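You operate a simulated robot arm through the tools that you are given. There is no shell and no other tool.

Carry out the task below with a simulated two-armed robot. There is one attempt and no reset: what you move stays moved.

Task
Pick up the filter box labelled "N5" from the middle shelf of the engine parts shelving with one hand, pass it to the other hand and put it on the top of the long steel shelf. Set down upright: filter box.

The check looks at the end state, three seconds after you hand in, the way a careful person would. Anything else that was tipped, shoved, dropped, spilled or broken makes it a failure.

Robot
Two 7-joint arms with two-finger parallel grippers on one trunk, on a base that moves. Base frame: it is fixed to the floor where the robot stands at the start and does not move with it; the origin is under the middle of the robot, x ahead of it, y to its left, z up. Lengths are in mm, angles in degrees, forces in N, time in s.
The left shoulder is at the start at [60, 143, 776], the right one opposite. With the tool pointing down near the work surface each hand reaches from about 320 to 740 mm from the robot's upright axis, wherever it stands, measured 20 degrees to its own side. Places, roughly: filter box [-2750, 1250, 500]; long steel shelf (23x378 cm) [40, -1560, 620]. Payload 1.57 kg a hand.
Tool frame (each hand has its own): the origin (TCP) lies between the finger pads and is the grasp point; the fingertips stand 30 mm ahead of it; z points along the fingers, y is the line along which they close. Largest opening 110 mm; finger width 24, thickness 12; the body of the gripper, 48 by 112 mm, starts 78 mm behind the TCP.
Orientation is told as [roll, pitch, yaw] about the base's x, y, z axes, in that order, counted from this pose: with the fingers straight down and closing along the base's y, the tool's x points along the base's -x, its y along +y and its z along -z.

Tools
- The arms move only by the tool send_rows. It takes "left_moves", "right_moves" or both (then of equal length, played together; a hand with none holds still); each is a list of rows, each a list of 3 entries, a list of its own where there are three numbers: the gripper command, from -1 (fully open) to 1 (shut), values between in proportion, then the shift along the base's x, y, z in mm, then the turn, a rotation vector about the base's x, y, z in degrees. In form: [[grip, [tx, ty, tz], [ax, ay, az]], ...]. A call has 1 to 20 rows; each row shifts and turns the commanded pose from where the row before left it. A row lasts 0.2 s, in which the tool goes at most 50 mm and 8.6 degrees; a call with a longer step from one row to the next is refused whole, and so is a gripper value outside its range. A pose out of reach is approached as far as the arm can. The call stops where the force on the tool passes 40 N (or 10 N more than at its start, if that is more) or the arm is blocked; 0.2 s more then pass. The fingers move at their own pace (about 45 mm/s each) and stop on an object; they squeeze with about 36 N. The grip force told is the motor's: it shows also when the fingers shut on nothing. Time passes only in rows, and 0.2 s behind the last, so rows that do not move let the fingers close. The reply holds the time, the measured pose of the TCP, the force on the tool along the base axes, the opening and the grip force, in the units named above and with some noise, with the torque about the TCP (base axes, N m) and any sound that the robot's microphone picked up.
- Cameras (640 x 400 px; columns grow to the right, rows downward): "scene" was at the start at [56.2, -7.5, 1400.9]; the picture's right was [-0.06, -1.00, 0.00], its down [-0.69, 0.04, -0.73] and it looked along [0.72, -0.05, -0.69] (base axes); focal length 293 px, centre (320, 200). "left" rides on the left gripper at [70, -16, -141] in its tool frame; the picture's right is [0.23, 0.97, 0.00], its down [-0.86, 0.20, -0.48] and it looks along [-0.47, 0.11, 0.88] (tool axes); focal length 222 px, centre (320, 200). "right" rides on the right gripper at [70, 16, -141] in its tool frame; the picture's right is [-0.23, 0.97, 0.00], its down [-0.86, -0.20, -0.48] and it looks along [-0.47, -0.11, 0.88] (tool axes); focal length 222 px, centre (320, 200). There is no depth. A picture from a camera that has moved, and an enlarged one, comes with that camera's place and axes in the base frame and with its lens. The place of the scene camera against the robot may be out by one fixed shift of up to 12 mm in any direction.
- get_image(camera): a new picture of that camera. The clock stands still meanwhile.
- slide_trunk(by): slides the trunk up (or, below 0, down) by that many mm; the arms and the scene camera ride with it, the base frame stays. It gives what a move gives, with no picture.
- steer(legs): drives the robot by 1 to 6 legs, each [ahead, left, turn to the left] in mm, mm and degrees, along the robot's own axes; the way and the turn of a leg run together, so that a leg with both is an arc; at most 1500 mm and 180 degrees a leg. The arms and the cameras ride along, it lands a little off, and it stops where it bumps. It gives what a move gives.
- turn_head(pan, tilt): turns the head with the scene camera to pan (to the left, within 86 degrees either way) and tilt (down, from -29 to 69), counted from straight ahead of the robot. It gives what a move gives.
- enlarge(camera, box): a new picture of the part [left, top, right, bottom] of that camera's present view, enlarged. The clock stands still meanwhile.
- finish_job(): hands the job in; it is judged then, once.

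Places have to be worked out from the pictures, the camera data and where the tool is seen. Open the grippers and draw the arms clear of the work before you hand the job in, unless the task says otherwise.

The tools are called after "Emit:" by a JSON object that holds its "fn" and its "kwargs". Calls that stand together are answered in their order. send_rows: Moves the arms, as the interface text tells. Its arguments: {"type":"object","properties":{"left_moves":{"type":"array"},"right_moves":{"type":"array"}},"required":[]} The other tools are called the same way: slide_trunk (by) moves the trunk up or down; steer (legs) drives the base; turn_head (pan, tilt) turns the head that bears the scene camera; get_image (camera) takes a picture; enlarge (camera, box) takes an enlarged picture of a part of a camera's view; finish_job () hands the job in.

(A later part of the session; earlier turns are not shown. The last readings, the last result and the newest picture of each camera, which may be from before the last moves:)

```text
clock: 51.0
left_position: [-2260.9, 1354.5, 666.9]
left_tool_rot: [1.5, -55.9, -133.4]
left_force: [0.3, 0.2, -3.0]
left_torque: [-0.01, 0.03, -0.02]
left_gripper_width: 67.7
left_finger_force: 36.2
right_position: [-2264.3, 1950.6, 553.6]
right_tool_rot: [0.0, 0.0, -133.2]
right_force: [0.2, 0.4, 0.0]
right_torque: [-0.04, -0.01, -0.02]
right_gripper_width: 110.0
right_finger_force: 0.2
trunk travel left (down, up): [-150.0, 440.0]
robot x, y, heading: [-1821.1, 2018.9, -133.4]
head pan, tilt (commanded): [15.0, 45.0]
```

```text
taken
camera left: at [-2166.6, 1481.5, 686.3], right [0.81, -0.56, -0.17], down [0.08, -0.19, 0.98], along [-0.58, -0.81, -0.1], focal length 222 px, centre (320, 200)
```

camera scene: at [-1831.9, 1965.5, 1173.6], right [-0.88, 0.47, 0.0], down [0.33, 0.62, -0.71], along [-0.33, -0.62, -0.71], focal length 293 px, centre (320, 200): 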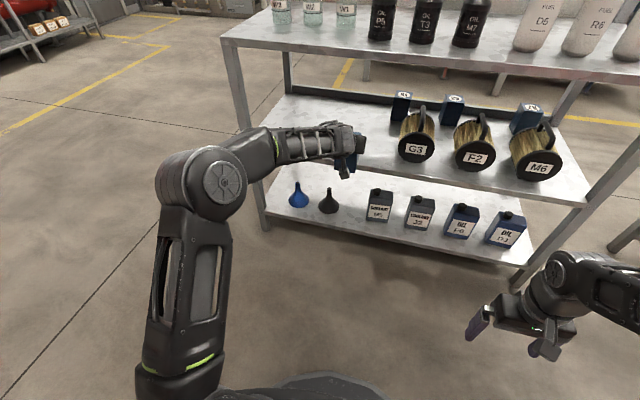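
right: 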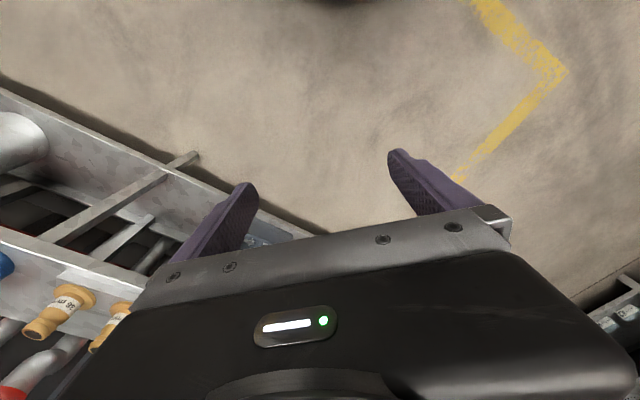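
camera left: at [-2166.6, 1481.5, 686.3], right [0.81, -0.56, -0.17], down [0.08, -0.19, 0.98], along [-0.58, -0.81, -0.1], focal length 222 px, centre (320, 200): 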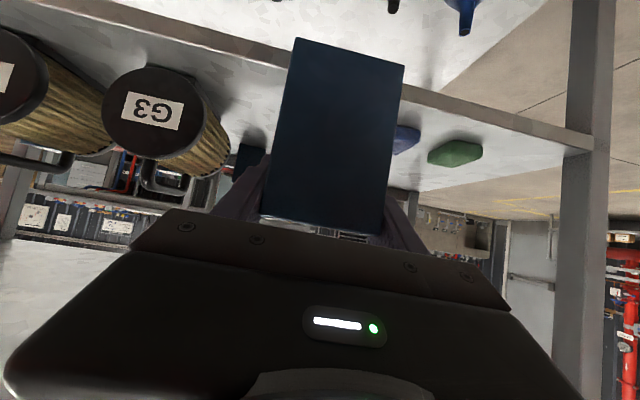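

The box is out and firmly held. I move left along the shelving front and on to the open floor in the middle of the room for the handover.

Emit:
{"fn": "steer", "kwargs": {"legs": [[-120, 900, 0], [515, 1300, 0]]}}

Emit:
{"fn": "turn_head", "kwargs": {"pan": 0, "tilt": 45}}

Emit:
{"fn": "get_image", "kwargs": {"camera": "scene"}}

Emit:
{"fn": "turn_head", "kwargs": {"pan": 43, "tilt": 25}}

Emit:
{"fn": "get_image", "kwargs": {"camera": "scene"}}

```text
clock: 62.3
left_position: [-937.5, -449.1, 666.5]
left_tool_rot: [1.5, -55.9, -133.4]
left_force: [-0.3, -0.1, -2.3]
left_torque: [-0.03, 0.07, 0.03]
left_gripper_width: 67.8
left_finger_force: 36.2
right_position: [-942.0, 146.9, 554.2]
right_tool_rot: [0.0, 0.0, -133.0]
right_force: [0.0, -0.1, 0.4]
right_torque: [-0.03, -0.01, 0.0]
right_gripper_width: 109.8
right_finger_force: 0.1
trunk travel left (down, up): [-150.0, 440.0]
robot x, y, heading: [-495.5, 212.5, -132.8]
head pan, tilt (commanded): [15.0, 45.0]
```

```text
clock: 63.1
left_position: [-936.5, -449.5, 665.4]
left_tool_rot: [1.5, -55.8, -133.3]
left_force: [0.8, 0.1, -3.6]
left_torque: [-0.02, -0.03, 0.01]
left_gripper_width: 68.0
left_finger_force: 36.0
right_position: [-942.0, 147.0, 553.0]
right_tool_rot: [0.0, 0.0, -133.1]
right_force: [-0.8, 0.4, 0.7]
right_torque: [-0.02, -0.02, 0.01]
right_gripper_width: 109.9
right_finger_force: 0.1
trunk travel left (down, up): [-150.0, 440.0]
robot x, y, heading: [-493.0, 215.6, -133.2]
head pan, tilt (commanded): [0.0, 45.0]
```

```text
taken
camera scene: at [-526.8, 175.1, 1173.6], right [-0.73, 0.68, 0.0], down [0.48, 0.52, -0.71], along [-0.48, -0.52, -0.71], focal length 293 px, centre (320, 200)
```

scene: 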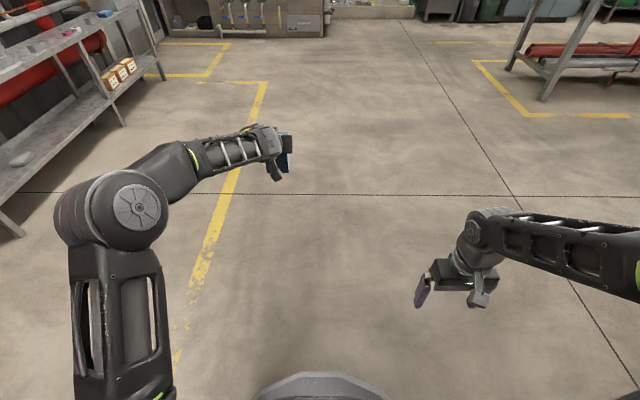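

```text
clock: 64.2
left_position: [-937.4, -449.3, 665.7]
left_tool_rot: [1.5, -55.9, -133.2]
left_force: [0.2, 0.1, -2.7]
left_torque: [-0.02, 0.01, -0.04]
left_gripper_width: 67.9
left_finger_force: 35.9
right_position: [-942.0, 149.0, 553.5]
right_tool_rot: [0.1, 0.0, -133.0]
right_force: [-0.7, -0.1, 0.1]
right_torque: [0.02, 0.02, -0.02]
right_gripper_width: 109.8
right_finger_force: 0.2
trunk travel left (down, up): [-150.0, 440.0]
robot x, y, heading: [-490.6, 211.1, -132.9]
head pan, tilt (commanded): [43.0, 25.0]
```

```text
taken
camera scene: at [-471.5, 142.4, 1204.2], right [-1.0, 0.0, 0.0], down [0.0, 0.42, -0.91], along [0.0, -0.91, -0.42], focal length 293 px, centre (320, 200)
```

scene: 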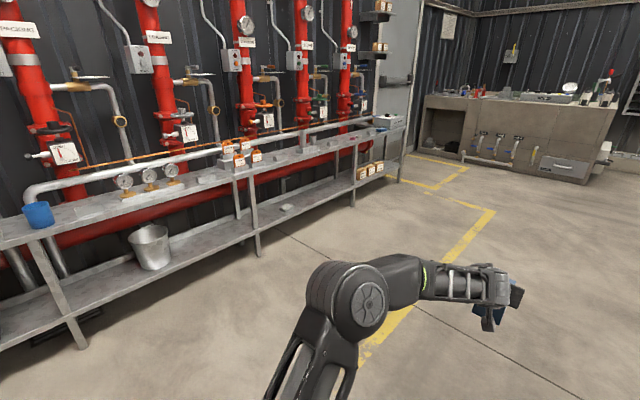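

I am in the open floor, facing away from the long shelf, which the head sees to my left. I enlarge on the shelf top to find a free place.

Emit:
{"fn": "enlarge", "kwargs": {"camera": "scene", "box": [0, 100, 240, 250]}}

Emit:
{"fn": "enlarge", "kwargs": {"camera": "scene", "box": [190, 90, 430, 240]}}

```text
2.67 times, centred on (120, 175) of scene
camera zoom: at [-471.5, 142.4, 1204.2], right [-1.0, 0.0, 0.0], down [0.0, 0.42, -0.91], along [0.0, -0.91, -0.42], focal length 780 px, centre (853, 267)
```

zoom: 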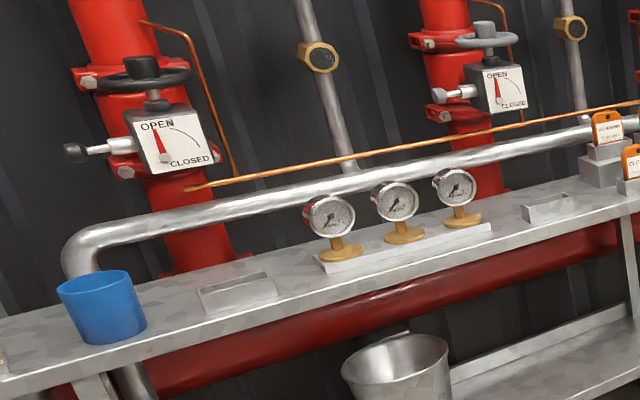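

```text
2.67 times, centred on (310, 165) of scene
camera zoom: at [-471.5, 142.4, 1204.2], right [-1.0, 0.0, 0.0], down [0.0, 0.42, -0.91], along [0.0, -0.91, -0.42], focal length 780 px, centre (347, 293)
```

zoom: 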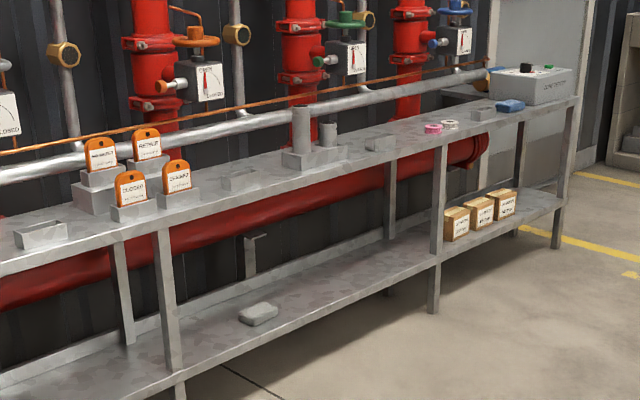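

I picked out the long shelf's layout and will choose the exact spot closer up. Now I bring the left hand with the box to the middle, turned 45° inward, and tilt the right hand forward ready to take the box lower down.

Emit:
{"fn": "send_rows", "kwargs": {"left_moves": [[1, [6.66, 25.9, 0], [0, 0, -5.6]], [1, [6.66, 25.9, 0], [0, 0, -5.6]], [1, [6.66, 25.9, 0], [0, 0, -5.6]], [1, [6.66, 25.9, 0], [0, 0, -5.6]], [1, [6.66, 25.9, 0], [0, 0, -5.6]], [1, [6.66, 25.9, 0], [0, 0, -5.6]], [1, [6.66, 25.9, 0], [0, 0, -5.6]], [1, [6.66, 25.9, 0], [0, 0, -5.6]]], "right_moves": [[-1, [-8.51, -9.16, 8.25], [-5.494, 5.105, 0]], [-1, [-8.51, -9.16, 8.25], [-5.494, 5.105, 0]], [-1, [-8.51, -9.16, 8.25], [-5.494, 5.105, 0]], [-1, [-8.51, -9.16, 8.25], [-5.494, 5.105, 0]], [-1, [-8.51, -9.16, 8.25], [-5.494, 5.105, 0]], [-1, [-8.51, -9.16, 8.25], [-5.494, 5.105, 0]], [-1, [-8.51, -9.16, 8.25], [-5.494, 5.105, 0]], [-1, [-8.51, -9.16, 8.25], [-5.494, 5.105, 0]]]}}

Emit:
{"fn": "turn_head", "kwargs": {"pan": 0, "tilt": 55}}

Emit:
{"fn": "get_image", "kwargs": {"camera": "scene"}}

```text
clock: 66.0
left_position: [-881.8, -243.9, 667.2]
left_tool_rot: [1.5, -55.9, -177.9]
left_force: [0.3, -0.6, -3.4]
left_torque: [-0.01, 0.01, 0.0]
left_gripper_width: 67.7
left_finger_force: 36.0
right_position: [-1052.8, 53.5, 633.4]
right_tool_rot: [0.1, -60.1, -132.9]
right_force: [0.9, -0.7, 1.1]
right_torque: [0.02, -0.02, 0.01]
right_gripper_width: 110.0
right_finger_force: 0.2
right hand out of reach, approached as far as the arm can: row 5, 6, 7, 8
trunk travel left (down, up): [-150.0, 440.0]
robot x, y, heading: [-494.2, 216.2, -133.2]
head pan, tilt (commanded): [43.0, 25.0]
```

```text
clock: 67.1
left_position: [-881.5, -243.9, 666.1]
left_tool_rot: [1.4, -55.9, -177.9]
left_force: [-0.2, 0.2, -2.2]
left_torque: [0.0, 0.04, 0.0]
left_gripper_width: 68.0
left_finger_force: 35.9
right_position: [-1053.5, 53.8, 633.1]
right_tool_rot: [0.2, -59.8, -133.0]
right_force: [0.6, 0.4, 0.0]
right_torque: [0.02, 0.0, -0.01]
right_gripper_width: 110.0
right_finger_force: 0.1
trunk travel left (down, up): [-150.0, 440.0]
robot x, y, heading: [-493.9, 212.2, -132.8]
head pan, tilt (commanded): [0.0, 55.0]
```

```text
taken
camera scene: at [-520.5, 181.9, 1160.2], right [-0.73, 0.68, 0.0], down [0.56, 0.6, -0.57], along [-0.39, -0.42, -0.82], focal length 293 px, centre (320, 200)
```

scene: 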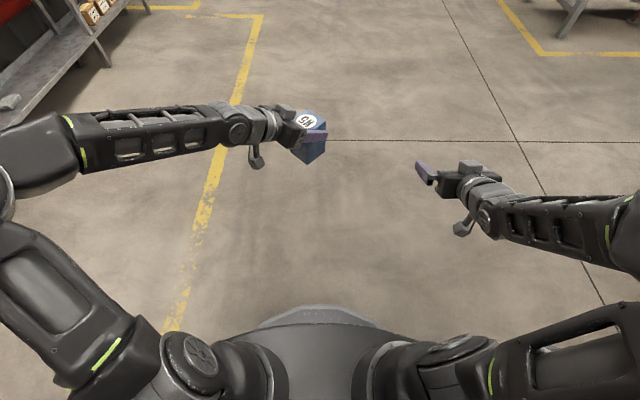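

Both arms are where I wanted: left TCP at (-881, -244, 666) pointing along -x, with the box bottom at about z=583. I now turn the right hand to point along -y and bring it about 150 mm short of the box, at its side.

Emit:
{"fn": "send_rows", "kwargs": {"right_moves": [[-1, [21.9, -18.5, 0], [0, 0, 5.6]], [-1, [21.9, -18.5, 0], [0, 0, 5.6]], [-1, [21.9, -18.5, 0], [0, 0, 5.6]], [-1, [21.9, -18.5, 0], [0, 0, 5.6]], [-1, [21.9, -18.5, 0], [0, 0, 5.6]], [-1, [21.9, -18.5, 0], [0, 0, 5.6]], [-1, [21.9, -18.5, 0], [0, 0, 5.6]], [-1, [21.9, -18.5, 0], [0, 0, 5.6]]]}}

Emit:
{"fn": "get_image", "kwargs": {"camera": "scene"}}

Emit:
{"fn": "get_image", "kwargs": {"camera": "right"}}

```text
clock: 68.9
left_position: [-881.3, -244.2, 666.7]
left_tool_rot: [1.5, -55.8, -178.1]
left_force: [0.4, 0.2, -2.9]
left_torque: [0.0, -0.03, 0.02]
left_gripper_width: 68.0
left_finger_force: 35.7
right_position: [-878.4, -96.1, 632.9]
right_tool_rot: [0.1, -60.0, -88.3]
right_force: [0.0, 0.1, -0.4]
right_torque: [-0.04, 0.0, 0.05]
right_gripper_width: 110.0
right_finger_force: 0.0
right hand out of reach, approached as far as the arm can: row 1
trunk travel left (down, up): [-150.0, 440.0]
robot x, y, heading: [-497.7, 212.8, -133.0]
head pan, tilt (commanded): [0.0, 55.0]
```

```text
taken
camera scene: at [-520.5, 182.0, 1160.2], right [-0.73, 0.68, 0.0], down [0.56, 0.6, -0.57], along [-0.39, -0.42, -0.82], focal length 293 px, centre (320, 200)
```

scene: 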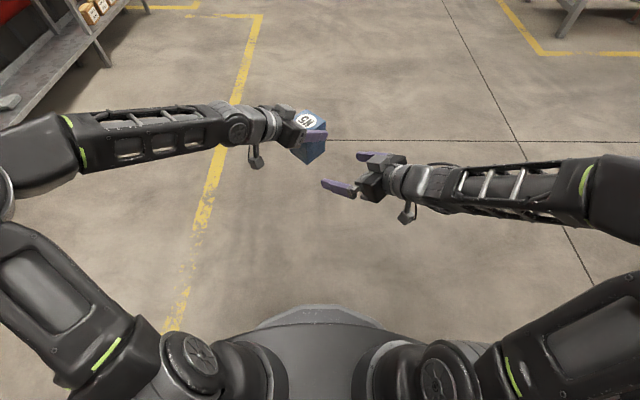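

```text
taken
camera right: at [-867.7, 61.7, 643.1], right [0.98, -0.08, 0.2], down [-0.2, -0.02, 0.98], along [-0.08, -1.0, -0.04], focal length 222 px, centre (320, 200)
```

right: 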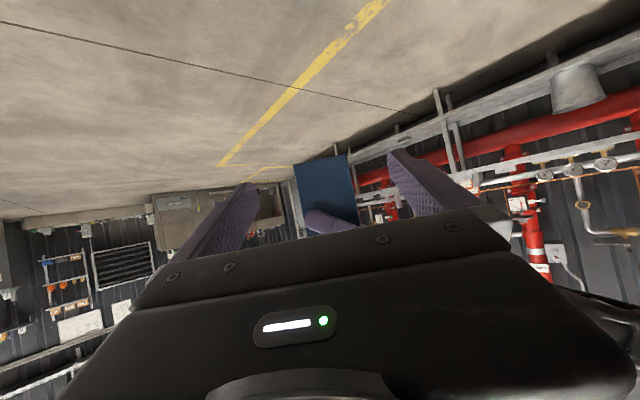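

The right hand points at the box from its side. I lower it 20 mm and level it by another 12°, so its fingers will close on the lower half, under the left hand's fingers.

Emit:
{"fn": "send_rows", "kwargs": {"right_moves": [[-1, [0, 0, -10], [-6.0, -0.18, 0]], [-1, [0, 0, -10], [-6.0, -0.18, 0]]]}}

Emit:
{"fn": "enlarge", "kwargs": {"camera": "right", "box": [240, 120, 400, 240]}}

Emit:
{"fn": "enlarge", "kwargs": {"camera": "scene", "box": [230, 80, 430, 240]}}

```text
clock: 69.5
left_position: [-881.5, -244.8, 666.9]
left_tool_rot: [1.5, -56.0, -178.2]
left_force: [0.6, -0.1, -2.8]
left_torque: [0.02, 0.03, -0.02]
left_gripper_width: 67.8
left_finger_force: 36.2
right_position: [-879.9, -96.0, 614.3]
right_tool_rot: [0.2, -72.0, -88.2]
right_force: [0.4, 0.5, -0.4]
right_torque: [0.02, -0.02, 0.0]
right_gripper_width: 109.7
right_finger_force: 0.0
trunk travel left (down, up): [-150.0, 440.0]
robot x, y, heading: [-498.2, 214.4, -132.9]
head pan, tilt (commanded): [0.0, 55.0]
```

```text
3.33 times, centred on (320, 180) of right
camera zoom: at [-868.4, 60.4, 590.6], right [0.98, -0.04, 0.22], down [-0.21, 0.19, 0.96], along [-0.08, -0.98, 0.17], focal length 740 px, centre (320, 267)
```

zoom: 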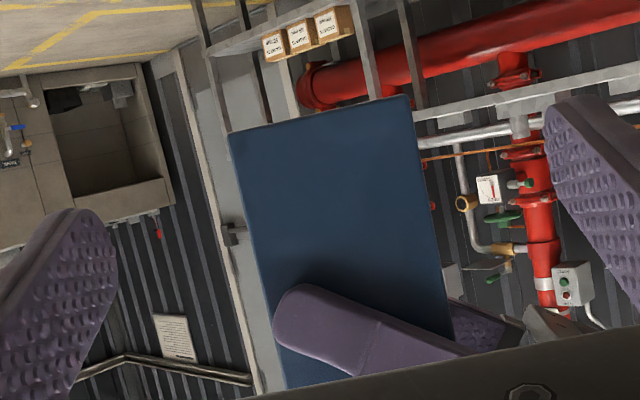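

```text
2.50 times, centred on (330, 160) of scene
camera zoom: at [-520.4, 182.0, 1160.2], right [-0.73, 0.68, 0.0], down [0.56, 0.6, -0.57], along [-0.39, -0.42, -0.82], focal length 732 px, centre (295, 300)
```

zoom: 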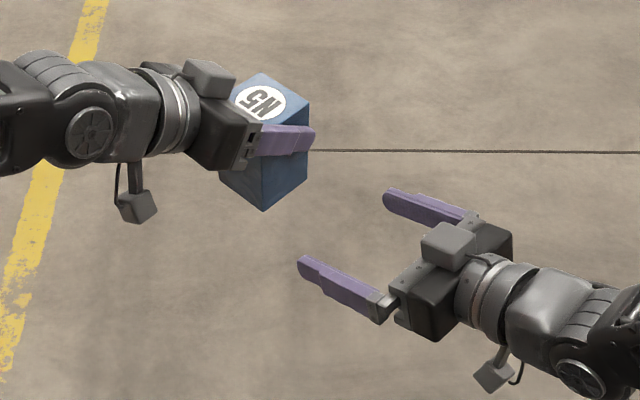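

Measured from the right wrist view, the box bottom is at z≈585, its centre at x≈-879, and the left finger's lowest point is at about z=642, so the right fingers at z≈613 pass below it. I approach along -y by 100 mm and check.

Emit:
{"fn": "send_rows", "kwargs": {"right_moves": [[-1, [0.2, -34, -0.3], [0, 0, 0]], [-1, [0.2, -33, -0.3], [0, 0, 0]], [-1, [0.2, -33, -0.3], [0, 0, 0]]]}}

Emit:
{"fn": "get_image", "kwargs": {"camera": "right"}}

Emit:
{"fn": "enlarge", "kwargs": {"camera": "scene", "box": [230, 80, 430, 240]}}

```text
clock: 70.3
left_position: [-881.9, -243.5, 665.8]
left_tool_rot: [1.5, -55.9, -178.1]
left_force: [-0.3, -0.4, -3.2]
left_torque: [-0.04, 0.03, 0.03]
left_gripper_width: 68.1
left_finger_force: 36.1
right_position: [-879.0, -194.5, 613.1]
right_tool_rot: [0.2, -72.0, -88.3]
right_force: [-0.5, -0.3, 0.5]
right_torque: [0.02, 0.04, 0.0]
right_gripper_width: 110.0
right_finger_force: 0.0
trunk travel left (down, up): [-150.0, 440.0]
robot x, y, heading: [-492.4, 216.9, -133.1]
head pan, tilt (commanded): [0.0, 55.0]
```

```text
taken
camera right: at [-867.6, -38.4, 590.7], right [0.98, -0.04, 0.22], down [-0.21, 0.18, 0.96], along [-0.08, -0.98, 0.17], focal length 222 px, centre (320, 200)
```

right: 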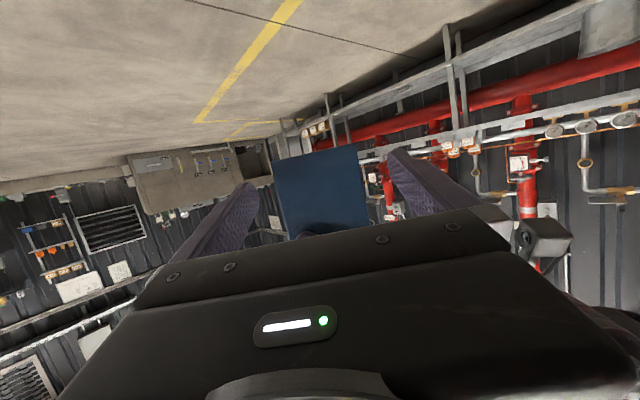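

```text
2.50 times, centred on (330, 160) of scene
camera zoom: at [-520.5, 182.0, 1160.2], right [-0.73, 0.68, 0.0], down [0.56, 0.6, -0.57], along [-0.39, -0.42, -0.82], focal length 732 px, centre (295, 300)
```

zoom: 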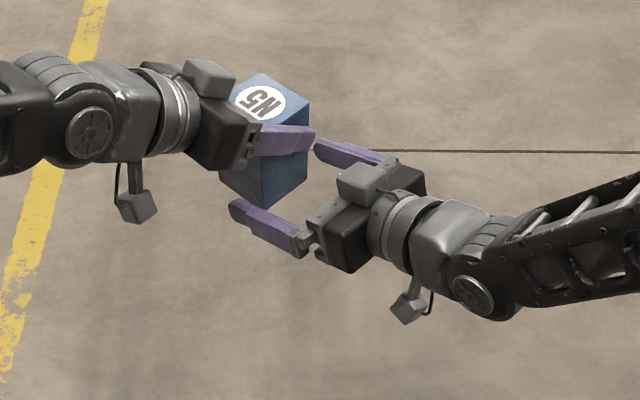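

The right fingers straddle the box at the lower half with clearance. I go the last 46 mm.

Emit:
{"fn": "send_rows", "kwargs": {"right_moves": [[-1, [0, -23, 0], [0, 0, 0]], [-1, [0, -23, 0], [0, 0, 0]], [-1, [0, 0, 0], [0, 0, 0]]]}}

Emit:
{"fn": "get_image", "kwargs": {"camera": "right"}}

Emit:
{"fn": "enlarge", "kwargs": {"camera": "scene", "box": [260, 80, 400, 192]}}

```text
clock: 71.1
left_position: [-881.0, -244.8, 667.2]
left_tool_rot: [1.6, -55.9, -178.0]
left_force: [-0.2, 0.1, -3.1]
left_torque: [0.02, -0.01, -0.01]
left_gripper_width: 67.8
left_finger_force: 35.6
right_position: [-878.7, -241.9, 613.7]
right_tool_rot: [0.1, -72.1, -88.3]
right_force: [0.3, -0.1, 0.2]
right_torque: [0.0, 0.03, 0.0]
right_gripper_width: 110.2
right_finger_force: 0.1
trunk travel left (down, up): [-150.0, 440.0]
robot x, y, heading: [-493.0, 216.5, -132.9]
head pan, tilt (commanded): [0.0, 55.0]
```

```text
taken
camera right: at [-868.0, -85.4, 590.8], right [0.98, -0.04, 0.22], down [-0.21, 0.18, 0.96], along [-0.08, -0.98, 0.17], focal length 222 px, centre (320, 200)
```

right: 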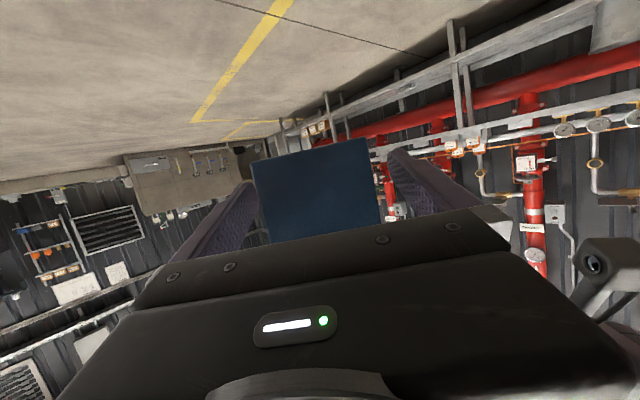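

```text
3.57 times, centred on (330, 136) of scene
camera zoom: at [-520.5, 181.8, 1160.2], right [-0.73, 0.68, 0.0], down [0.56, 0.6, -0.57], along [-0.39, -0.42, -0.82], focal length 1045 px, centre (284, 429)
```

zoom: 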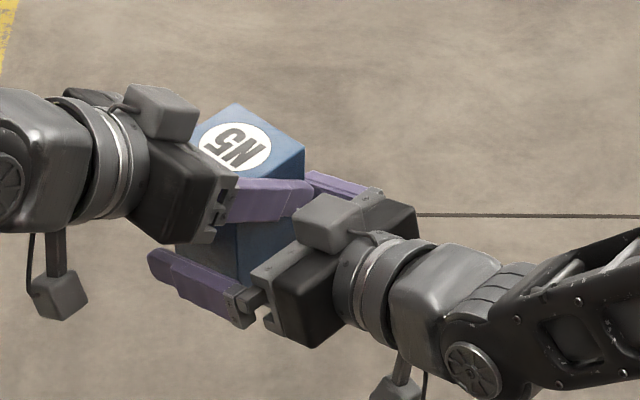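

The box is centred between the right fingers within a millimetre. I close the right hand while the left keeps holding.

Emit:
{"fn": "send_rows", "kwargs": {"left_moves": [[1, [0, 0, 0], [0, 0, 0]], [1, [0, 0, 0], [0, 0, 0]], [1, [0, 0, 0], [0, 0, 0]], [1, [0, 0, 0], [0, 0, 0]], [1, [0, 0, 0], [0, 0, 0]], [1, [0, 0, 0], [0, 0, 0]]], "right_moves": [[0.2, [0, 0, 0], [0, 0, 0]], [0.6, [0, 0, 0], [0, 0, 0]], [1, [0, 0, 0], [0, 0, 0]], [1, [0, 0, 0], [0, 0, 0]], [1, [0, 0, 0], [0, 0, 0]], [1, [0, 0, 0], [0, 0, 0]]]}}

Emit:
{"fn": "get_image", "kwargs": {"camera": "right"}}

Emit:
{"fn": "enlarge", "kwargs": {"camera": "scene", "box": [260, 80, 400, 192]}}

```text
clock: 72.5
left_position: [-881.2, -243.4, 667.5]
left_tool_rot: [1.6, -56.0, -178.1]
left_force: [-4.9, -3.8, -4.6]
left_torque: [0.21, 0.84, -1.33]
left_gripper_width: 68.0
left_finger_force: 36.4
right_position: [-878.9, -241.5, 612.9]
right_tool_rot: [0.2, -72.0, -88.3]
right_force: [4.9, 3.8, 1.7]
right_torque: [-0.4, -0.61, 1.31]
right_gripper_width: 69.0
right_finger_force: 36.0
trunk travel left (down, up): [-150.0, 440.0]
robot x, y, heading: [-497.9, 218.6, -133.2]
head pan, tilt (commanded): [0.0, 55.0]
```

```text
taken
camera right: at [-867.5, -85.2, 590.8], right [0.98, -0.04, 0.22], down [-0.21, 0.18, 0.96], along [-0.08, -0.98, 0.17], focal length 222 px, centre (320, 200)
```

right: 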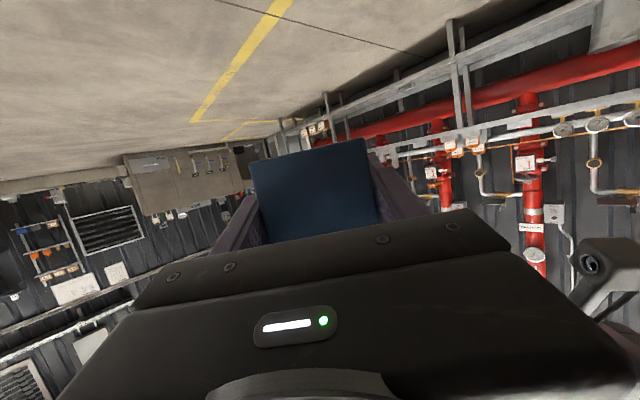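

```text
3.57 times, centred on (330, 136) of scene
camera zoom: at [-520.5, 181.9, 1160.2], right [-0.73, 0.68, 0.0], down [0.56, 0.6, -0.57], along [-0.39, -0.42, -0.82], focal length 1045 px, centre (284, 429)
```

zoom: 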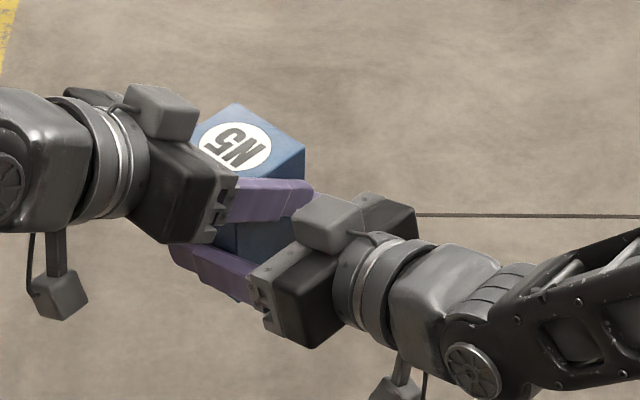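

Both hands hold the box (right 69 mm, 36 N). I open the left only partly, to about 79 mm, so its finger stays clear of the right gripper's housing, and then look.

Emit:
{"fn": "send_rows", "kwargs": {"left_moves": [[-0.3, [0, 0, 0], [0, 0, 0]], [-0.44, [0, 0, 0], [0, 0, 0]], [-0.44, [0, 0, 0], [0, 0, 0]]], "right_moves": [[1, [0, 0, 0], [0, 0, 0]], [1, [0, 0, 0], [0, 0, 0]], [1, [0, 0, 0], [0, 0, 0]]]}}

Emit:
{"fn": "get_image", "kwargs": {"camera": "left"}}

Emit:
{"fn": "enlarge", "kwargs": {"camera": "scene", "box": [280, 96, 380, 176]}}

```text
clock: 73.3
left_position: [-881.6, -243.7, 668.0]
left_tool_rot: [1.5, -55.8, -178.0]
left_force: [0.5, 0.4, 0.1]
left_torque: [0.02, -0.03, -0.01]
left_gripper_width: 79.2
left_finger_force: 0.0
right_position: [-878.6, -242.3, 612.9]
right_tool_rot: [0.2, -72.0, -88.4]
right_force: [0.8, -0.6, -0.4]
right_torque: [-0.02, 0.0, -0.03]
right_gripper_width: 67.7
right_finger_force: 36.2
trunk travel left (down, up): [-150.0, 440.0]
robot x, y, heading: [-497.1, 216.7, -133.2]
head pan, tilt (commanded): [0.0, 55.0]
```

```text
taken
camera left: at [-725.3, -218.5, 686.8], right [0.18, -0.97, -0.17], down [-0.07, -0.19, 0.98], along [-0.98, -0.17, -0.1], focal length 222 px, centre (320, 200)
```

left: 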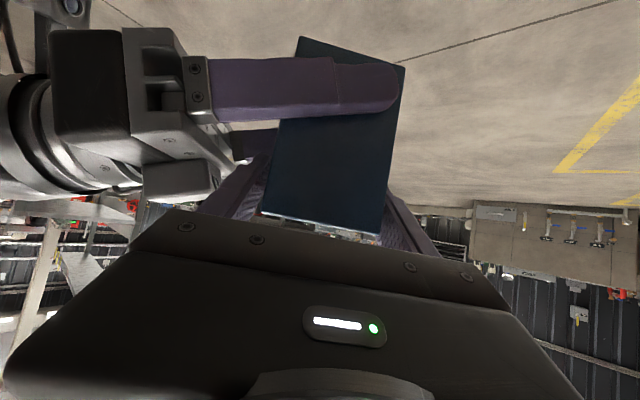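

```text
5.00 times, centred on (330, 136) of scene
camera zoom: at [-520.5, 181.9, 1160.2], right [-0.73, 0.68, 0.0], down [0.56, 0.6, -0.57], along [-0.39, -0.42, -0.82], focal length 1463 px, centre (270, 520)
```

zoom: 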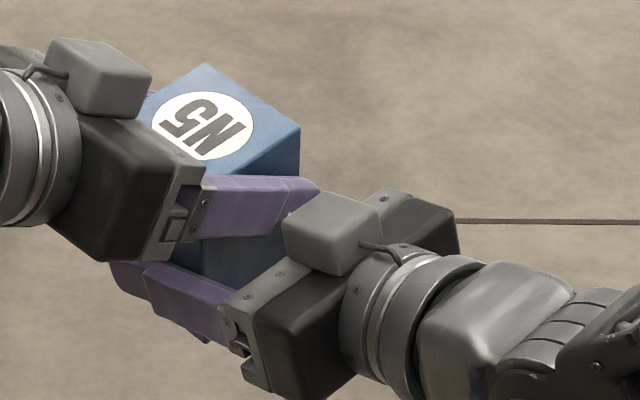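

The left hand is free of load and the right holds the box at 68 mm. I back the left hand out along its own axis by about 105 mm.

Emit:
{"fn": "send_rows", "kwargs": {"left_moves": [[-0.44, [12.4, 0.4, 8.4], [0, 0, 0]], [-0.44, [12.4, 0.4, 8.4], [0, 0, 0]], [-0.44, [12.4, 0.4, 8.4], [0, 0, 0]], [-0.44, [12.4, 0.4, 8.4], [0, 0, 0]], [-0.44, [12.4, 0.4, 8.4], [0, 0, 0]], [-0.44, [12.4, 0.4, 8.4], [0, 0, 0]], [-0.44, [12.4, 0.4, 8.4], [0, 0, 0]]], "right_moves": [[1, [0, 0, 0], [0, 0, 0]], [1, [0, 0, 0], [0, 0, 0]], [1, [0, 0, 0], [0, 0, 0]], [1, [0, 0, 0], [0, 0, 0]], [1, [0, 0, 0], [0, 0, 0]], [1, [0, 0, 0], [0, 0, 0]], [1, [0, 0, 0], [0, 0, 0]]]}}

Emit:
{"fn": "get_image", "kwargs": {"camera": "scene"}}

Emit:
{"fn": "get_image", "kwargs": {"camera": "right"}}

Emit:
{"fn": "get_image", "kwargs": {"camera": "left"}}

```text
clock: 74.9
left_position: [-794.9, -242.9, 725.0]
left_tool_rot: [1.6, -55.9, -178.0]
left_force: [-0.7, -0.3, -0.2]
left_torque: [0.03, -0.02, -0.03]
left_gripper_width: 79.3
left_finger_force: 0.1
right_position: [-879.6, -242.7, 613.9]
right_tool_rot: [0.2, -72.0, -88.4]
right_force: [-0.5, 0.2, 0.7]
right_torque: [0.03, -0.02, 0.0]
right_gripper_width: 67.8
right_finger_force: 35.9
trunk travel left (down, up): [-150.0, 440.0]
robot x, y, heading: [-495.2, 215.0, -133.2]
head pan, tilt (commanded): [0.0, 55.0]
```

```text
taken
camera scene: at [-520.6, 181.9, 1160.2], right [-0.73, 0.68, 0.0], down [0.56, 0.6, -0.57], along [-0.39, -0.42, -0.82], focal length 293 px, centre (320, 200)
```

scene: 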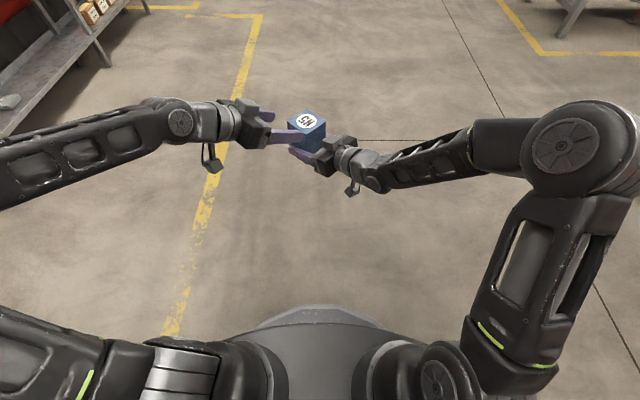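

```text
taken
camera right: at [-868.0, -85.0, 590.7], right [0.98, -0.04, 0.22], down [-0.21, 0.18, 0.96], along [-0.08, -0.98, 0.17], focal length 222 px, centre (320, 200)
```

right: 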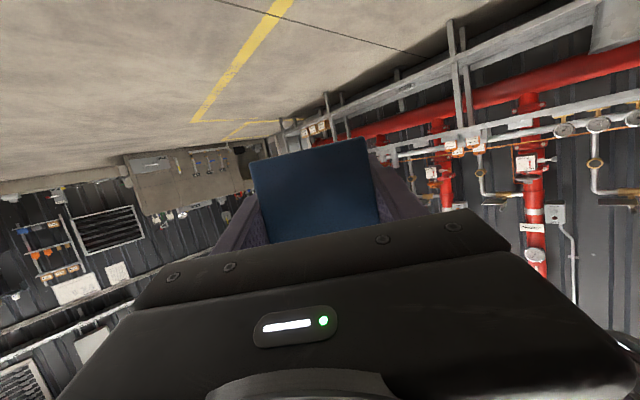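

```text
taken
camera left: at [-639.4, -216.2, 744.4], right [0.18, -0.97, -0.17], down [-0.07, -0.19, 0.98], along [-0.98, -0.16, -0.1], focal length 222 px, centre (320, 200)
```

left: 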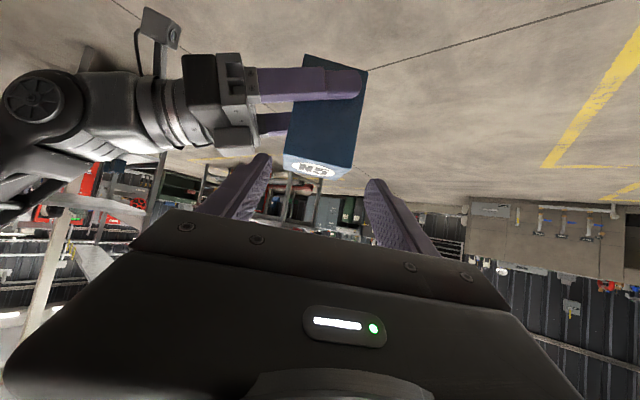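

The handover is done: the right hand alone holds the box upright. I draw the left hand away to the left, turning it straight ahead, and then raise the trunk 100 mm.

Emit:
{"fn": "send_rows", "kwargs": {"left_moves": [[-0.6, [18.3, -17, 5], [0, 0, 5.6]], [-0.8, [18.3, -17, 5], [0, 0, 5.6]], [-1, [18.3, -17, 5], [0, 0, 5.6]], [-1, [18.3, -17, 5], [0, 0, 5.6]], [-1, [18.3, -17, 5], [0, 0, 5.6]], [-1, [18.3, -17, 5], [0, 0, 5.6]], [-1, [18.3, -17, 5], [0, 0, 5.6]], [-1, [18.3, -17, 5], [0, 0, 5.6]]], "right_moves": [[1, [0, 0, 0], [0, 0, 0]], [1, [0, 0, 0], [0, 0, 0]], [1, [0, 0, 0], [0, 0, 0]], [1, [0, 0, 0], [0, 0, 0]], [1, [0, 0, 0], [0, 0, 0]], [1, [0, 0, 0], [0, 0, 0]], [1, [0, 0, 0], [0, 0, 0]], [1, [0, 0, 0], [0, 0, 0]]]}}

Emit:
{"fn": "slide_trunk", "kwargs": {"by": 100}}

Emit:
{"fn": "get_image", "kwargs": {"camera": "scene"}}

```text
clock: 76.7
left_position: [-648.0, -375.0, 764.9]
left_tool_rot: [1.6, -55.9, -133.3]
left_force: [0.6, 0.3, 0.1]
left_torque: [-0.03, -0.01, -0.01]
left_gripper_width: 110.0
left_finger_force: 0.0
right_position: [-879.7, -241.8, 614.2]
right_tool_rot: [0.2, -72.0, -88.3]
right_force: [0.7, 0.2, 0.1]
right_torque: [0.05, 0.02, -0.02]
right_gripper_width: 67.7
right_finger_force: 35.9
trunk travel left (down, up): [-150.0, 440.0]
robot x, y, heading: [-493.2, 217.1, -133.0]
head pan, tilt (commanded): [0.0, 55.0]
```

```text
clock: 78.0
left_position: [-649.4, -374.3, 864.7]
left_tool_rot: [1.5, -55.9, -133.2]
left_force: [-0.4, -0.1, -0.4]
left_torque: [-0.03, -0.02, -0.03]
left_gripper_width: 110.1
left_finger_force: 0.0
right_position: [-879.5, -243.0, 713.7]
right_tool_rot: [0.2, -71.9, -88.3]
right_force: [0.1, -0.1, -2.8]
right_torque: [0.02, 0.02, 0.01]
right_gripper_width: 67.8
right_finger_force: 35.6
trunk travel left (down, up): [-250.0, 340.0]
robot x, y, heading: [-494.8, 217.1, -132.8]
head pan, tilt (commanded): [0.0, 55.0]
```

```text
taken
camera scene: at [-520.5, 181.8, 1260.1], right [-0.73, 0.68, 0.0], down [0.56, 0.6, -0.57], along [-0.39, -0.42, -0.82], focal length 293 px, centre (320, 200)
```

scene: 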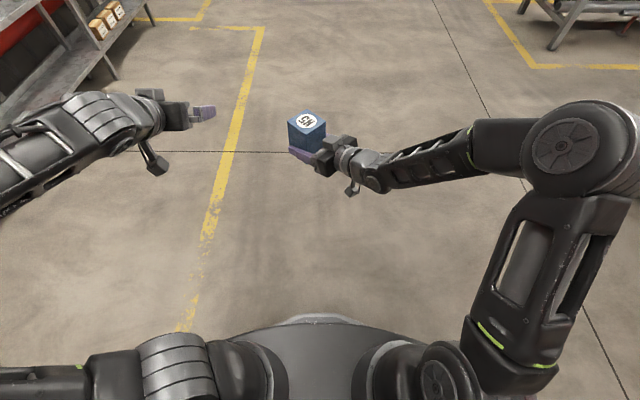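

The right hand carries the box (about 2.8 N), with its bottom at about z=684. I turn to face the long shelf and drive toward its middle to choose a spot.

Emit:
{"fn": "steer", "kwargs": {"legs": [[0, 0, 43], [0, 800, 0], [450, 0, 0]]}}

Emit:
{"fn": "turn_head", "kwargs": {"pan": 0, "tilt": 30}}

Emit:
{"fn": "get_image", "kwargs": {"camera": "scene"}}

Emit:
{"fn": "turn_head", "kwargs": {"pan": 40, "tilt": 25}}

Emit:
{"fn": "get_image", "kwargs": {"camera": "scene"}}

```text
clock: 86.6
left_position: [601.1, -764.4, 865.1]
left_tool_rot: [1.5, -55.9, -89.8]
left_force: [-0.4, 0.6, 0.0]
left_torque: [0.02, -0.04, 0.01]
left_gripper_width: 110.2
left_finger_force: 0.1
right_position: [341.8, -826.9, 714.6]
right_tool_rot: [0.2, -72.0, -44.9]
right_force: [0.1, 0.1, -3.6]
right_torque: [0.03, 0.02, 0.01]
right_gripper_width: 67.6
right_finger_force: 36.1
trunk travel left (down, up): [-250.0, 340.0]
robot x, y, heading: [309.5, -234.4, -89.4]
head pan, tilt (commanded): [0.0, 55.0]
```

```text
clock: 87.5
left_position: [601.5, -764.0, 864.9]
left_tool_rot: [1.5, -55.9, -89.9]
left_force: [-0.4, 0.5, -0.3]
left_torque: [-0.02, 0.0, 0.0]
left_gripper_width: 110.0
left_finger_force: 0.1
right_position: [342.7, -826.6, 713.7]
right_tool_rot: [0.1, -72.0, -44.8]
right_force: [0.7, 0.4, -3.8]
right_torque: [0.0, 0.01, 0.01]
right_gripper_width: 67.9
right_finger_force: 35.5
trunk travel left (down, up): [-250.0, 340.0]
robot x, y, heading: [308.3, -230.5, -89.4]
head pan, tilt (commanded): [0.0, 30.0]
```

```text
taken
camera scene: at [311.1, -294.6, 1296.2], right [-1.0, -0.01, 0.0], down [0.0, 0.5, -0.87], along [0.01, -0.87, -0.5], focal length 293 px, centre (320, 200)
```

scene: 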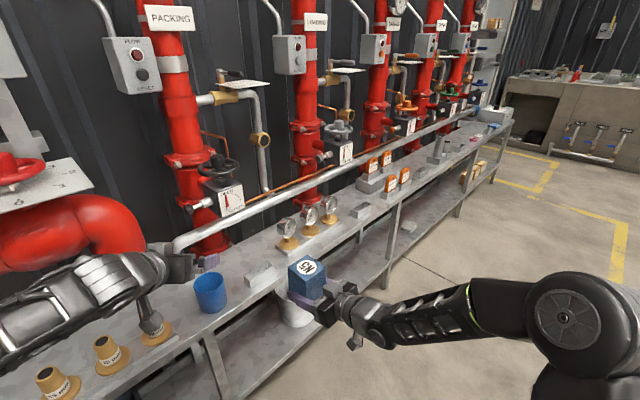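

```text
clock: 88.5
left_position: [600.7, -764.3, 865.5]
left_tool_rot: [1.5, -55.9, -89.8]
left_force: [-0.4, -0.5, -0.2]
left_torque: [0.01, 0.01, 0.01]
left_gripper_width: 110.2
left_finger_force: 0.1
right_position: [342.5, -828.1, 713.7]
right_tool_rot: [0.3, -72.1, -44.9]
right_force: [-0.3, -0.2, -3.6]
right_torque: [0.0, 0.0, -0.02]
right_gripper_width: 67.8
right_finger_force: 35.8
trunk travel left (down, up): [-250.0, 340.0]
robot x, y, heading: [306.2, -230.6, -89.4]
head pan, tilt (commanded): [40.0, 25.0]
```

```text
taken
camera scene: at [370.1, -274.4, 1304.2], right [-0.76, -0.65, 0.0], down [-0.27, 0.32, -0.91], along [0.59, -0.69, -0.42], focal length 293 px, centre (320, 200)
```

scene: 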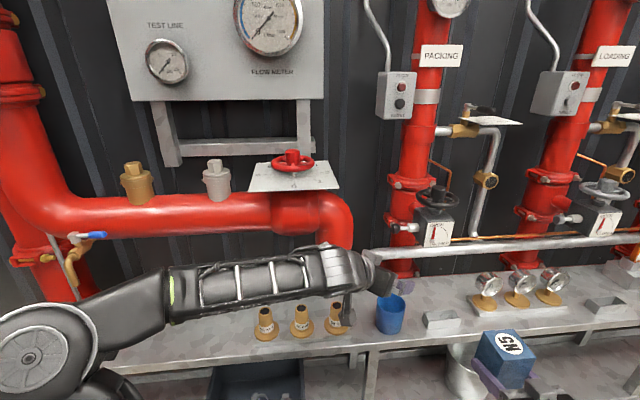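

The shelf is turned about 45° to my frame, like the rest of the room: its front edge runs along heading ≈-133° and is only about 600 mm from me here. The left hand is nearly above it, though still high. I back away from the edge first and then turn to face it squarely (heading ≈-43°).

Emit:
{"fn": "steer", "kwargs": {"legs": [[-277, -288, 0], [0, 0, 46]]}}

Emit:
{"fn": "turn_head", "kwargs": {"pan": 0, "tilt": 30}}

Emit:
{"fn": "get_image", "kwargs": {"camera": "scene"}}

```text
clock: 93.2
left_position: [605.9, -102.5, 864.4]
left_tool_rot: [1.5, -55.9, -43.3]
left_force: [0.3, 0.8, 0.7]
left_torque: [0.01, 0.01, -0.01]
left_gripper_width: 110.2
left_finger_force: 0.2
right_position: [473.5, -332.8, 713.1]
right_tool_rot: [0.2, -72.1, 1.6]
right_force: [0.1, 0.9, -3.1]
right_torque: [0.0, 0.03, -0.01]
right_gripper_width: 67.8
right_finger_force: 36.0
trunk travel left (down, up): [-250.0, 340.0]
robot x, y, heading: [16.0, 51.0, -43.0]
head pan, tilt (commanded): [40.0, 25.0]
```

```text
clock: 94.3
left_position: [606.2, -102.3, 864.9]
left_tool_rot: [1.5, -55.9, -43.2]
left_force: [-0.1, -0.8, 0.5]
left_torque: [0.02, 0.02, 0.03]
left_gripper_width: 110.3
left_finger_force: 0.0
right_position: [473.5, -333.2, 713.6]
right_tool_rot: [0.2, -71.9, 1.6]
right_force: [0.0, 0.2, -3.4]
right_torque: [-0.02, 0.06, -0.03]
right_gripper_width: 67.7
right_finger_force: 36.3
trunk travel left (down, up): [-250.0, 340.0]
robot x, y, heading: [16.0, 51.0, -43.1]
head pan, tilt (commanded): [0.0, 30.0]
```

```text
taken
camera scene: at [65.1, 8.2, 1296.2], right [-0.68, -0.73, 0.0], down [-0.37, 0.34, -0.87], along [0.63, -0.59, -0.5], focal length 293 px, centre (320, 200)
```

scene: 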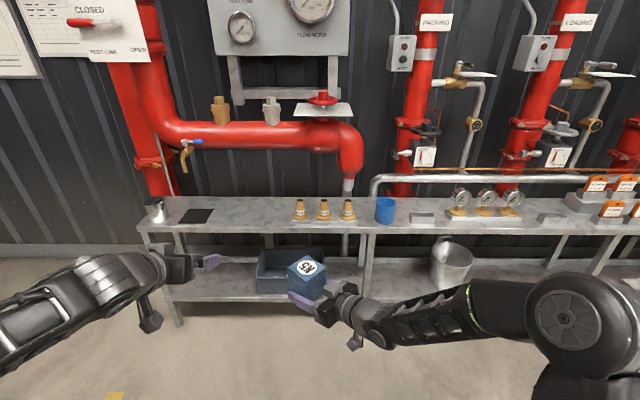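

Now the shelf is seen straight on, with a wide free stretch between the black mat and the three brass nozzles. I enlarge that part.

Emit:
{"fn": "enlarge", "kwargs": {"camera": "scene", "box": [130, 130, 410, 300]}}

```text
2.29 times, centred on (270, 215) of scene
camera zoom: at [65.1, 8.2, 1296.2], right [-0.68, -0.73, 0.0], down [-0.37, 0.34, -0.87], along [0.63, -0.59, -0.5], focal length 669 px, centre (434, 166)
```

zoom: 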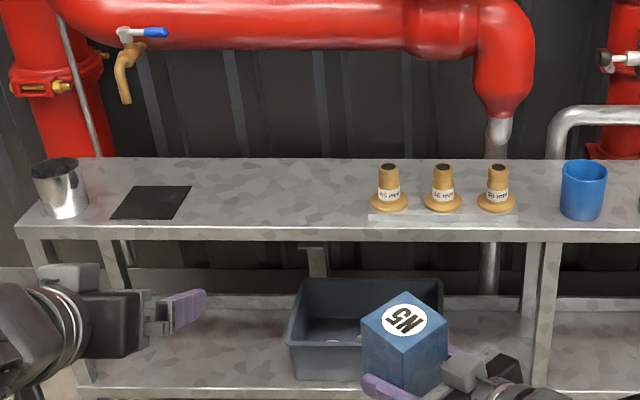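

The free stretch lies about 285 mm left of my axis, roughly 340 mm wide, with the front edge about 1010 mm ahead. I turn the right hand to point straight at the shelf while extending it, keeping the box level.

Emit:
{"fn": "send_rows", "kwargs": {"right_moves": [[1, [-1.85, -20.86, 0], [0, 0, -5.59]], [1, [-1.85, -20.86, 0], [0, 0, -5.59]], [1, [-1.85, -20.86, 0], [0, 0, -5.59]], [1, [-1.85, -20.86, 0], [0, 0, -5.59]], [1, [-1.85, -20.86, 0], [0, 0, -5.59]], [1, [-1.85, -20.86, 0], [0, 0, -5.59]], [1, [-1.85, -20.86, 0], [0, 0, -5.59]], [1, [-1.85, -20.86, 0], [0, 0, -5.59]]]}}

Emit:
{"fn": "get_image", "kwargs": {"camera": "scene"}}

Emit:
{"fn": "get_image", "kwargs": {"camera": "right"}}

```text
clock: 96.1
left_position: [606.9, -101.8, 864.6]
left_tool_rot: [1.5, -55.9, -43.2]
left_force: [0.3, 0.4, -0.6]
left_torque: [-0.03, 0.02, -0.01]
left_gripper_width: 110.1
left_finger_force: 0.1
right_position: [461.0, -501.7, 713.9]
right_tool_rot: [0.1, -71.9, -43.1]
right_force: [-0.4, -0.5, -2.9]
right_torque: [0.01, 0.02, 0.01]
right_gripper_width: 67.8
right_finger_force: 35.7
trunk travel left (down, up): [-250.0, 340.0]
robot x, y, heading: [16.2, 49.9, -42.8]
head pan, tilt (commanded): [0.0, 30.0]
```

```text
taken
camera scene: at [65.1, 8.1, 1296.2], right [-0.68, -0.73, 0.0], down [-0.37, 0.34, -0.87], along [0.63, -0.59, -0.5], focal length 293 px, centre (320, 200)
```

scene: 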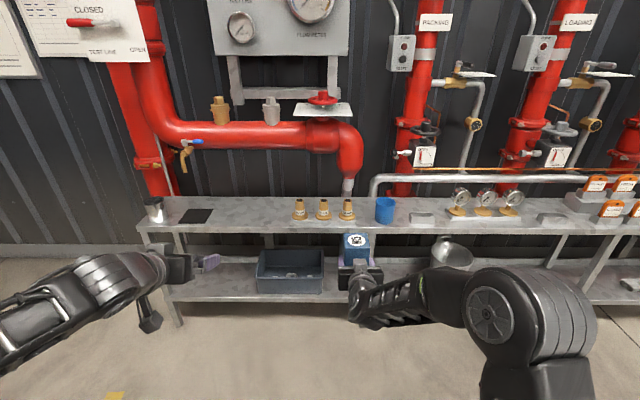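

```text
taken
camera right: at [358.1, -382.6, 691.2], right [0.72, 0.66, 0.22], down [-0.28, -0.02, 0.96], along [0.64, -0.75, 0.17], focal length 222 px, centre (320, 200)
```

right: 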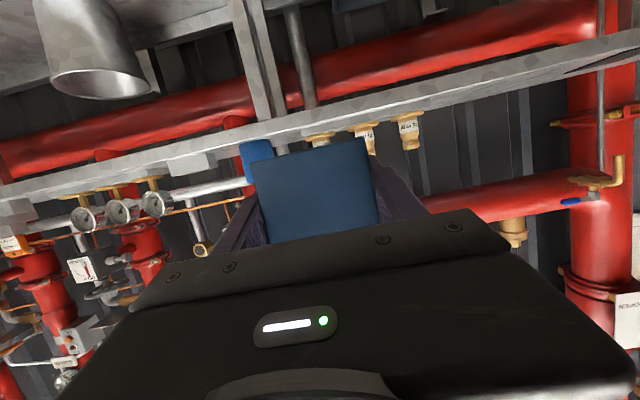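

The box now points straight at the shelf. I shift the base 385 mm left to line up with the free stretch.

Emit:
{"fn": "steer", "kwargs": {"legs": [[0, 385, 0]]}}

Emit:
{"fn": "get_image", "kwargs": {"camera": "scene"}}

Emit:
{"fn": "get_image", "kwargs": {"camera": "right"}}

```text
clock: 98.5
left_position: [872.5, 180.7, 864.1]
left_tool_rot: [1.5, -55.9, -43.6]
left_force: [1.0, 0.3, -0.4]
left_torque: [-0.01, -0.02, 0.0]
left_gripper_width: 110.1
left_finger_force: 0.2
right_position: [727.4, -217.6, 713.9]
right_tool_rot: [0.0, -72.0, -43.5]
right_force: [0.2, -0.2, -3.6]
right_torque: [0.05, -0.02, 0.0]
right_gripper_width: 67.8
right_finger_force: 36.3
trunk travel left (down, up): [-250.0, 340.0]
robot x, y, heading: [286.7, 340.1, -43.3]
head pan, tilt (commanded): [0.0, 30.0]
```

```text
taken
camera scene: at [333.1, 293.7, 1296.2], right [-0.69, -0.73, 0.0], down [-0.36, 0.34, -0.87], along [0.63, -0.59, -0.5], focal length 293 px, centre (320, 200)
```

scene: 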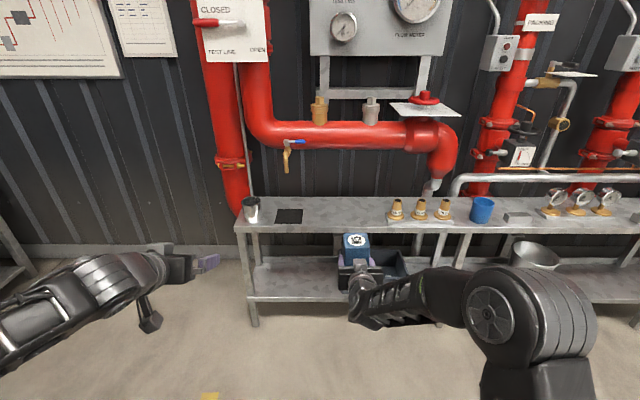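

```text
taken
camera right: at [624.5, -98.1, 691.4], right [0.72, 0.66, 0.22], down [-0.28, -0.02, 0.96], along [0.64, -0.75, 0.17], focal length 222 px, centre (320, 200)
```

right: 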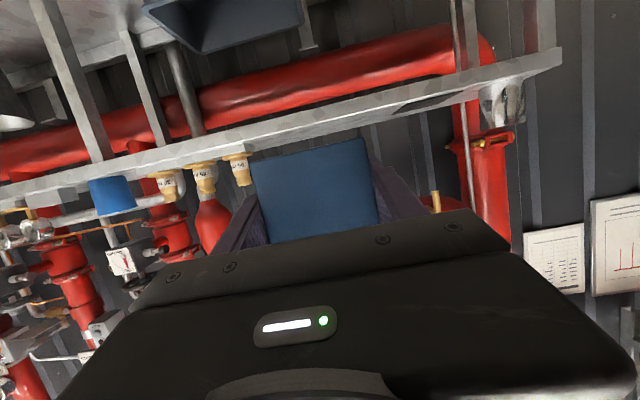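

I enlarge the scene to check the gap's sides against the box's line and re-measure the shelf edge.

Emit:
{"fn": "enlarge", "kwargs": {"camera": "scene", "box": [225, 180, 465, 330]}}

Emit:
{"fn": "enlarge", "kwargs": {"camera": "right", "box": [200, 60, 520, 260]}}

```text
2.67 times, centred on (345, 255) of scene
camera zoom: at [333.1, 293.7, 1296.2], right [-0.69, -0.73, 0.0], down [-0.36, 0.34, -0.87], along [0.63, -0.59, -0.5], focal length 780 px, centre (253, 53)
```

zoom: 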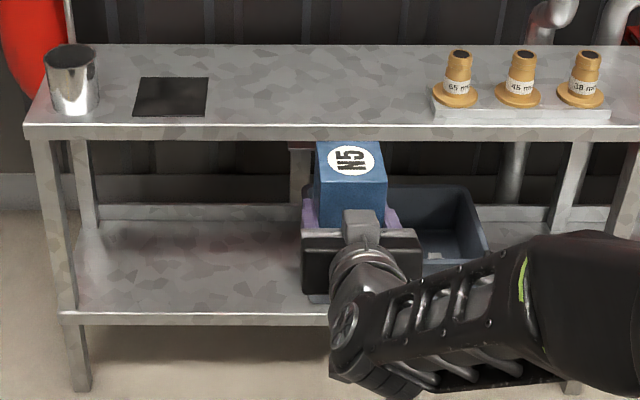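

```text
2.00 times, centred on (360, 160) of right
camera zoom: at [624.5, -98.1, 691.4], right [0.72, 0.66, 0.22], down [-0.28, -0.02, 0.96], along [0.64, -0.75, 0.17], focal length 444 px, centre (240, 280)
```

zoom: 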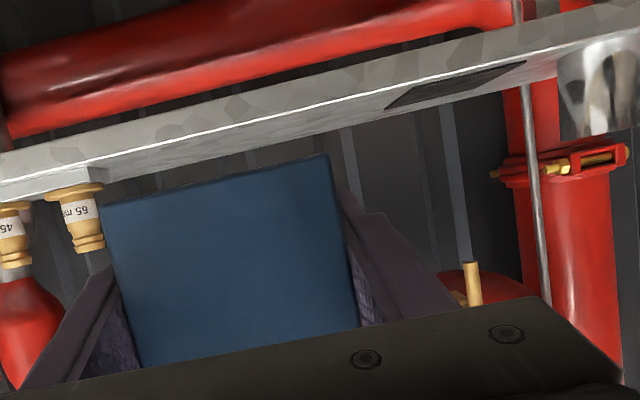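

The box lines up with the middle of the gap (about 170 mm clear to each side), and the edge is about 300 mm ahead of the TCP. I drive forward 300 mm with the box bottom about 60 mm above the shelf top.

Emit:
{"fn": "steer", "kwargs": {"legs": [[300, 0, 0]]}}

Emit:
{"fn": "get_image", "kwargs": {"camera": "scene"}}

Emit:
{"fn": "get_image", "kwargs": {"camera": "right"}}

Emit:
{"fn": "get_image", "kwargs": {"camera": "left"}}

```text
clock: 100.6
left_position: [1097.9, -24.5, 864.5]
left_tool_rot: [1.6, -56.0, -43.3]
left_force: [-0.4, -0.1, -0.5]
left_torque: [0.01, -0.02, 0.0]
left_gripper_width: 110.0
left_finger_force: 0.0
right_position: [954.3, -424.1, 714.0]
right_tool_rot: [0.2, -71.9, -43.0]
right_force: [0.2, -1.3, -3.2]
right_torque: [-0.01, 0.03, 0.0]
right_gripper_width: 67.7
right_finger_force: 35.9
trunk travel left (down, up): [-250.0, 340.0]
robot x, y, heading: [510.8, 127.9, -42.8]
head pan, tilt (commanded): [0.0, 30.0]
```

```text
taken
camera scene: at [557.4, 84.2, 1296.2], right [-0.68, -0.73, 0.0], down [-0.37, 0.34, -0.87], along [0.63, -0.59, -0.5], focal length 293 px, centre (320, 200)
```

scene: 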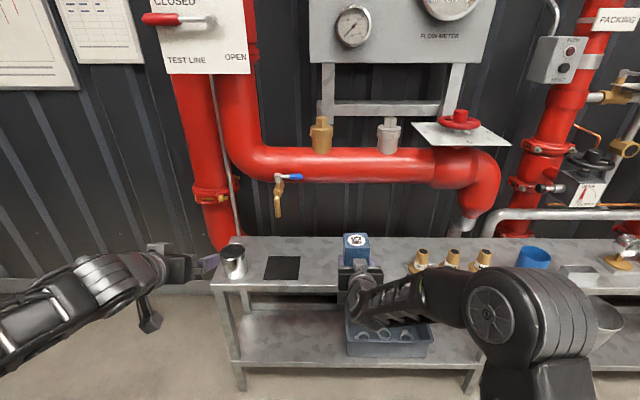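

```text
taken
camera right: at [851.3, -305.7, 691.3], right [0.71, 0.67, 0.22], down [-0.28, -0.02, 0.96], along [0.64, -0.75, 0.17], focal length 222 px, centre (320, 200)
```

right: 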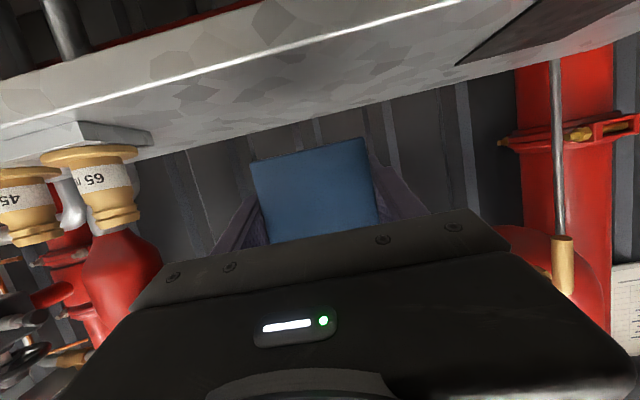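

```text
taken
camera left: at [972.3, 67.5, 885.2], right [0.56, 0.81, -0.17], down [0.19, 0.08, 0.98], along [0.81, -0.58, -0.1], focal length 222 px, centre (320, 200)
```

left: 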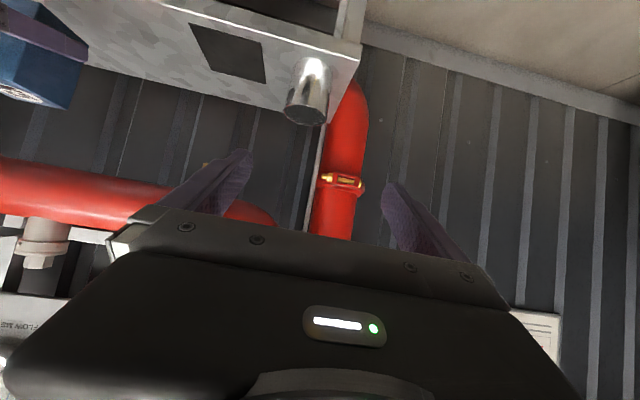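

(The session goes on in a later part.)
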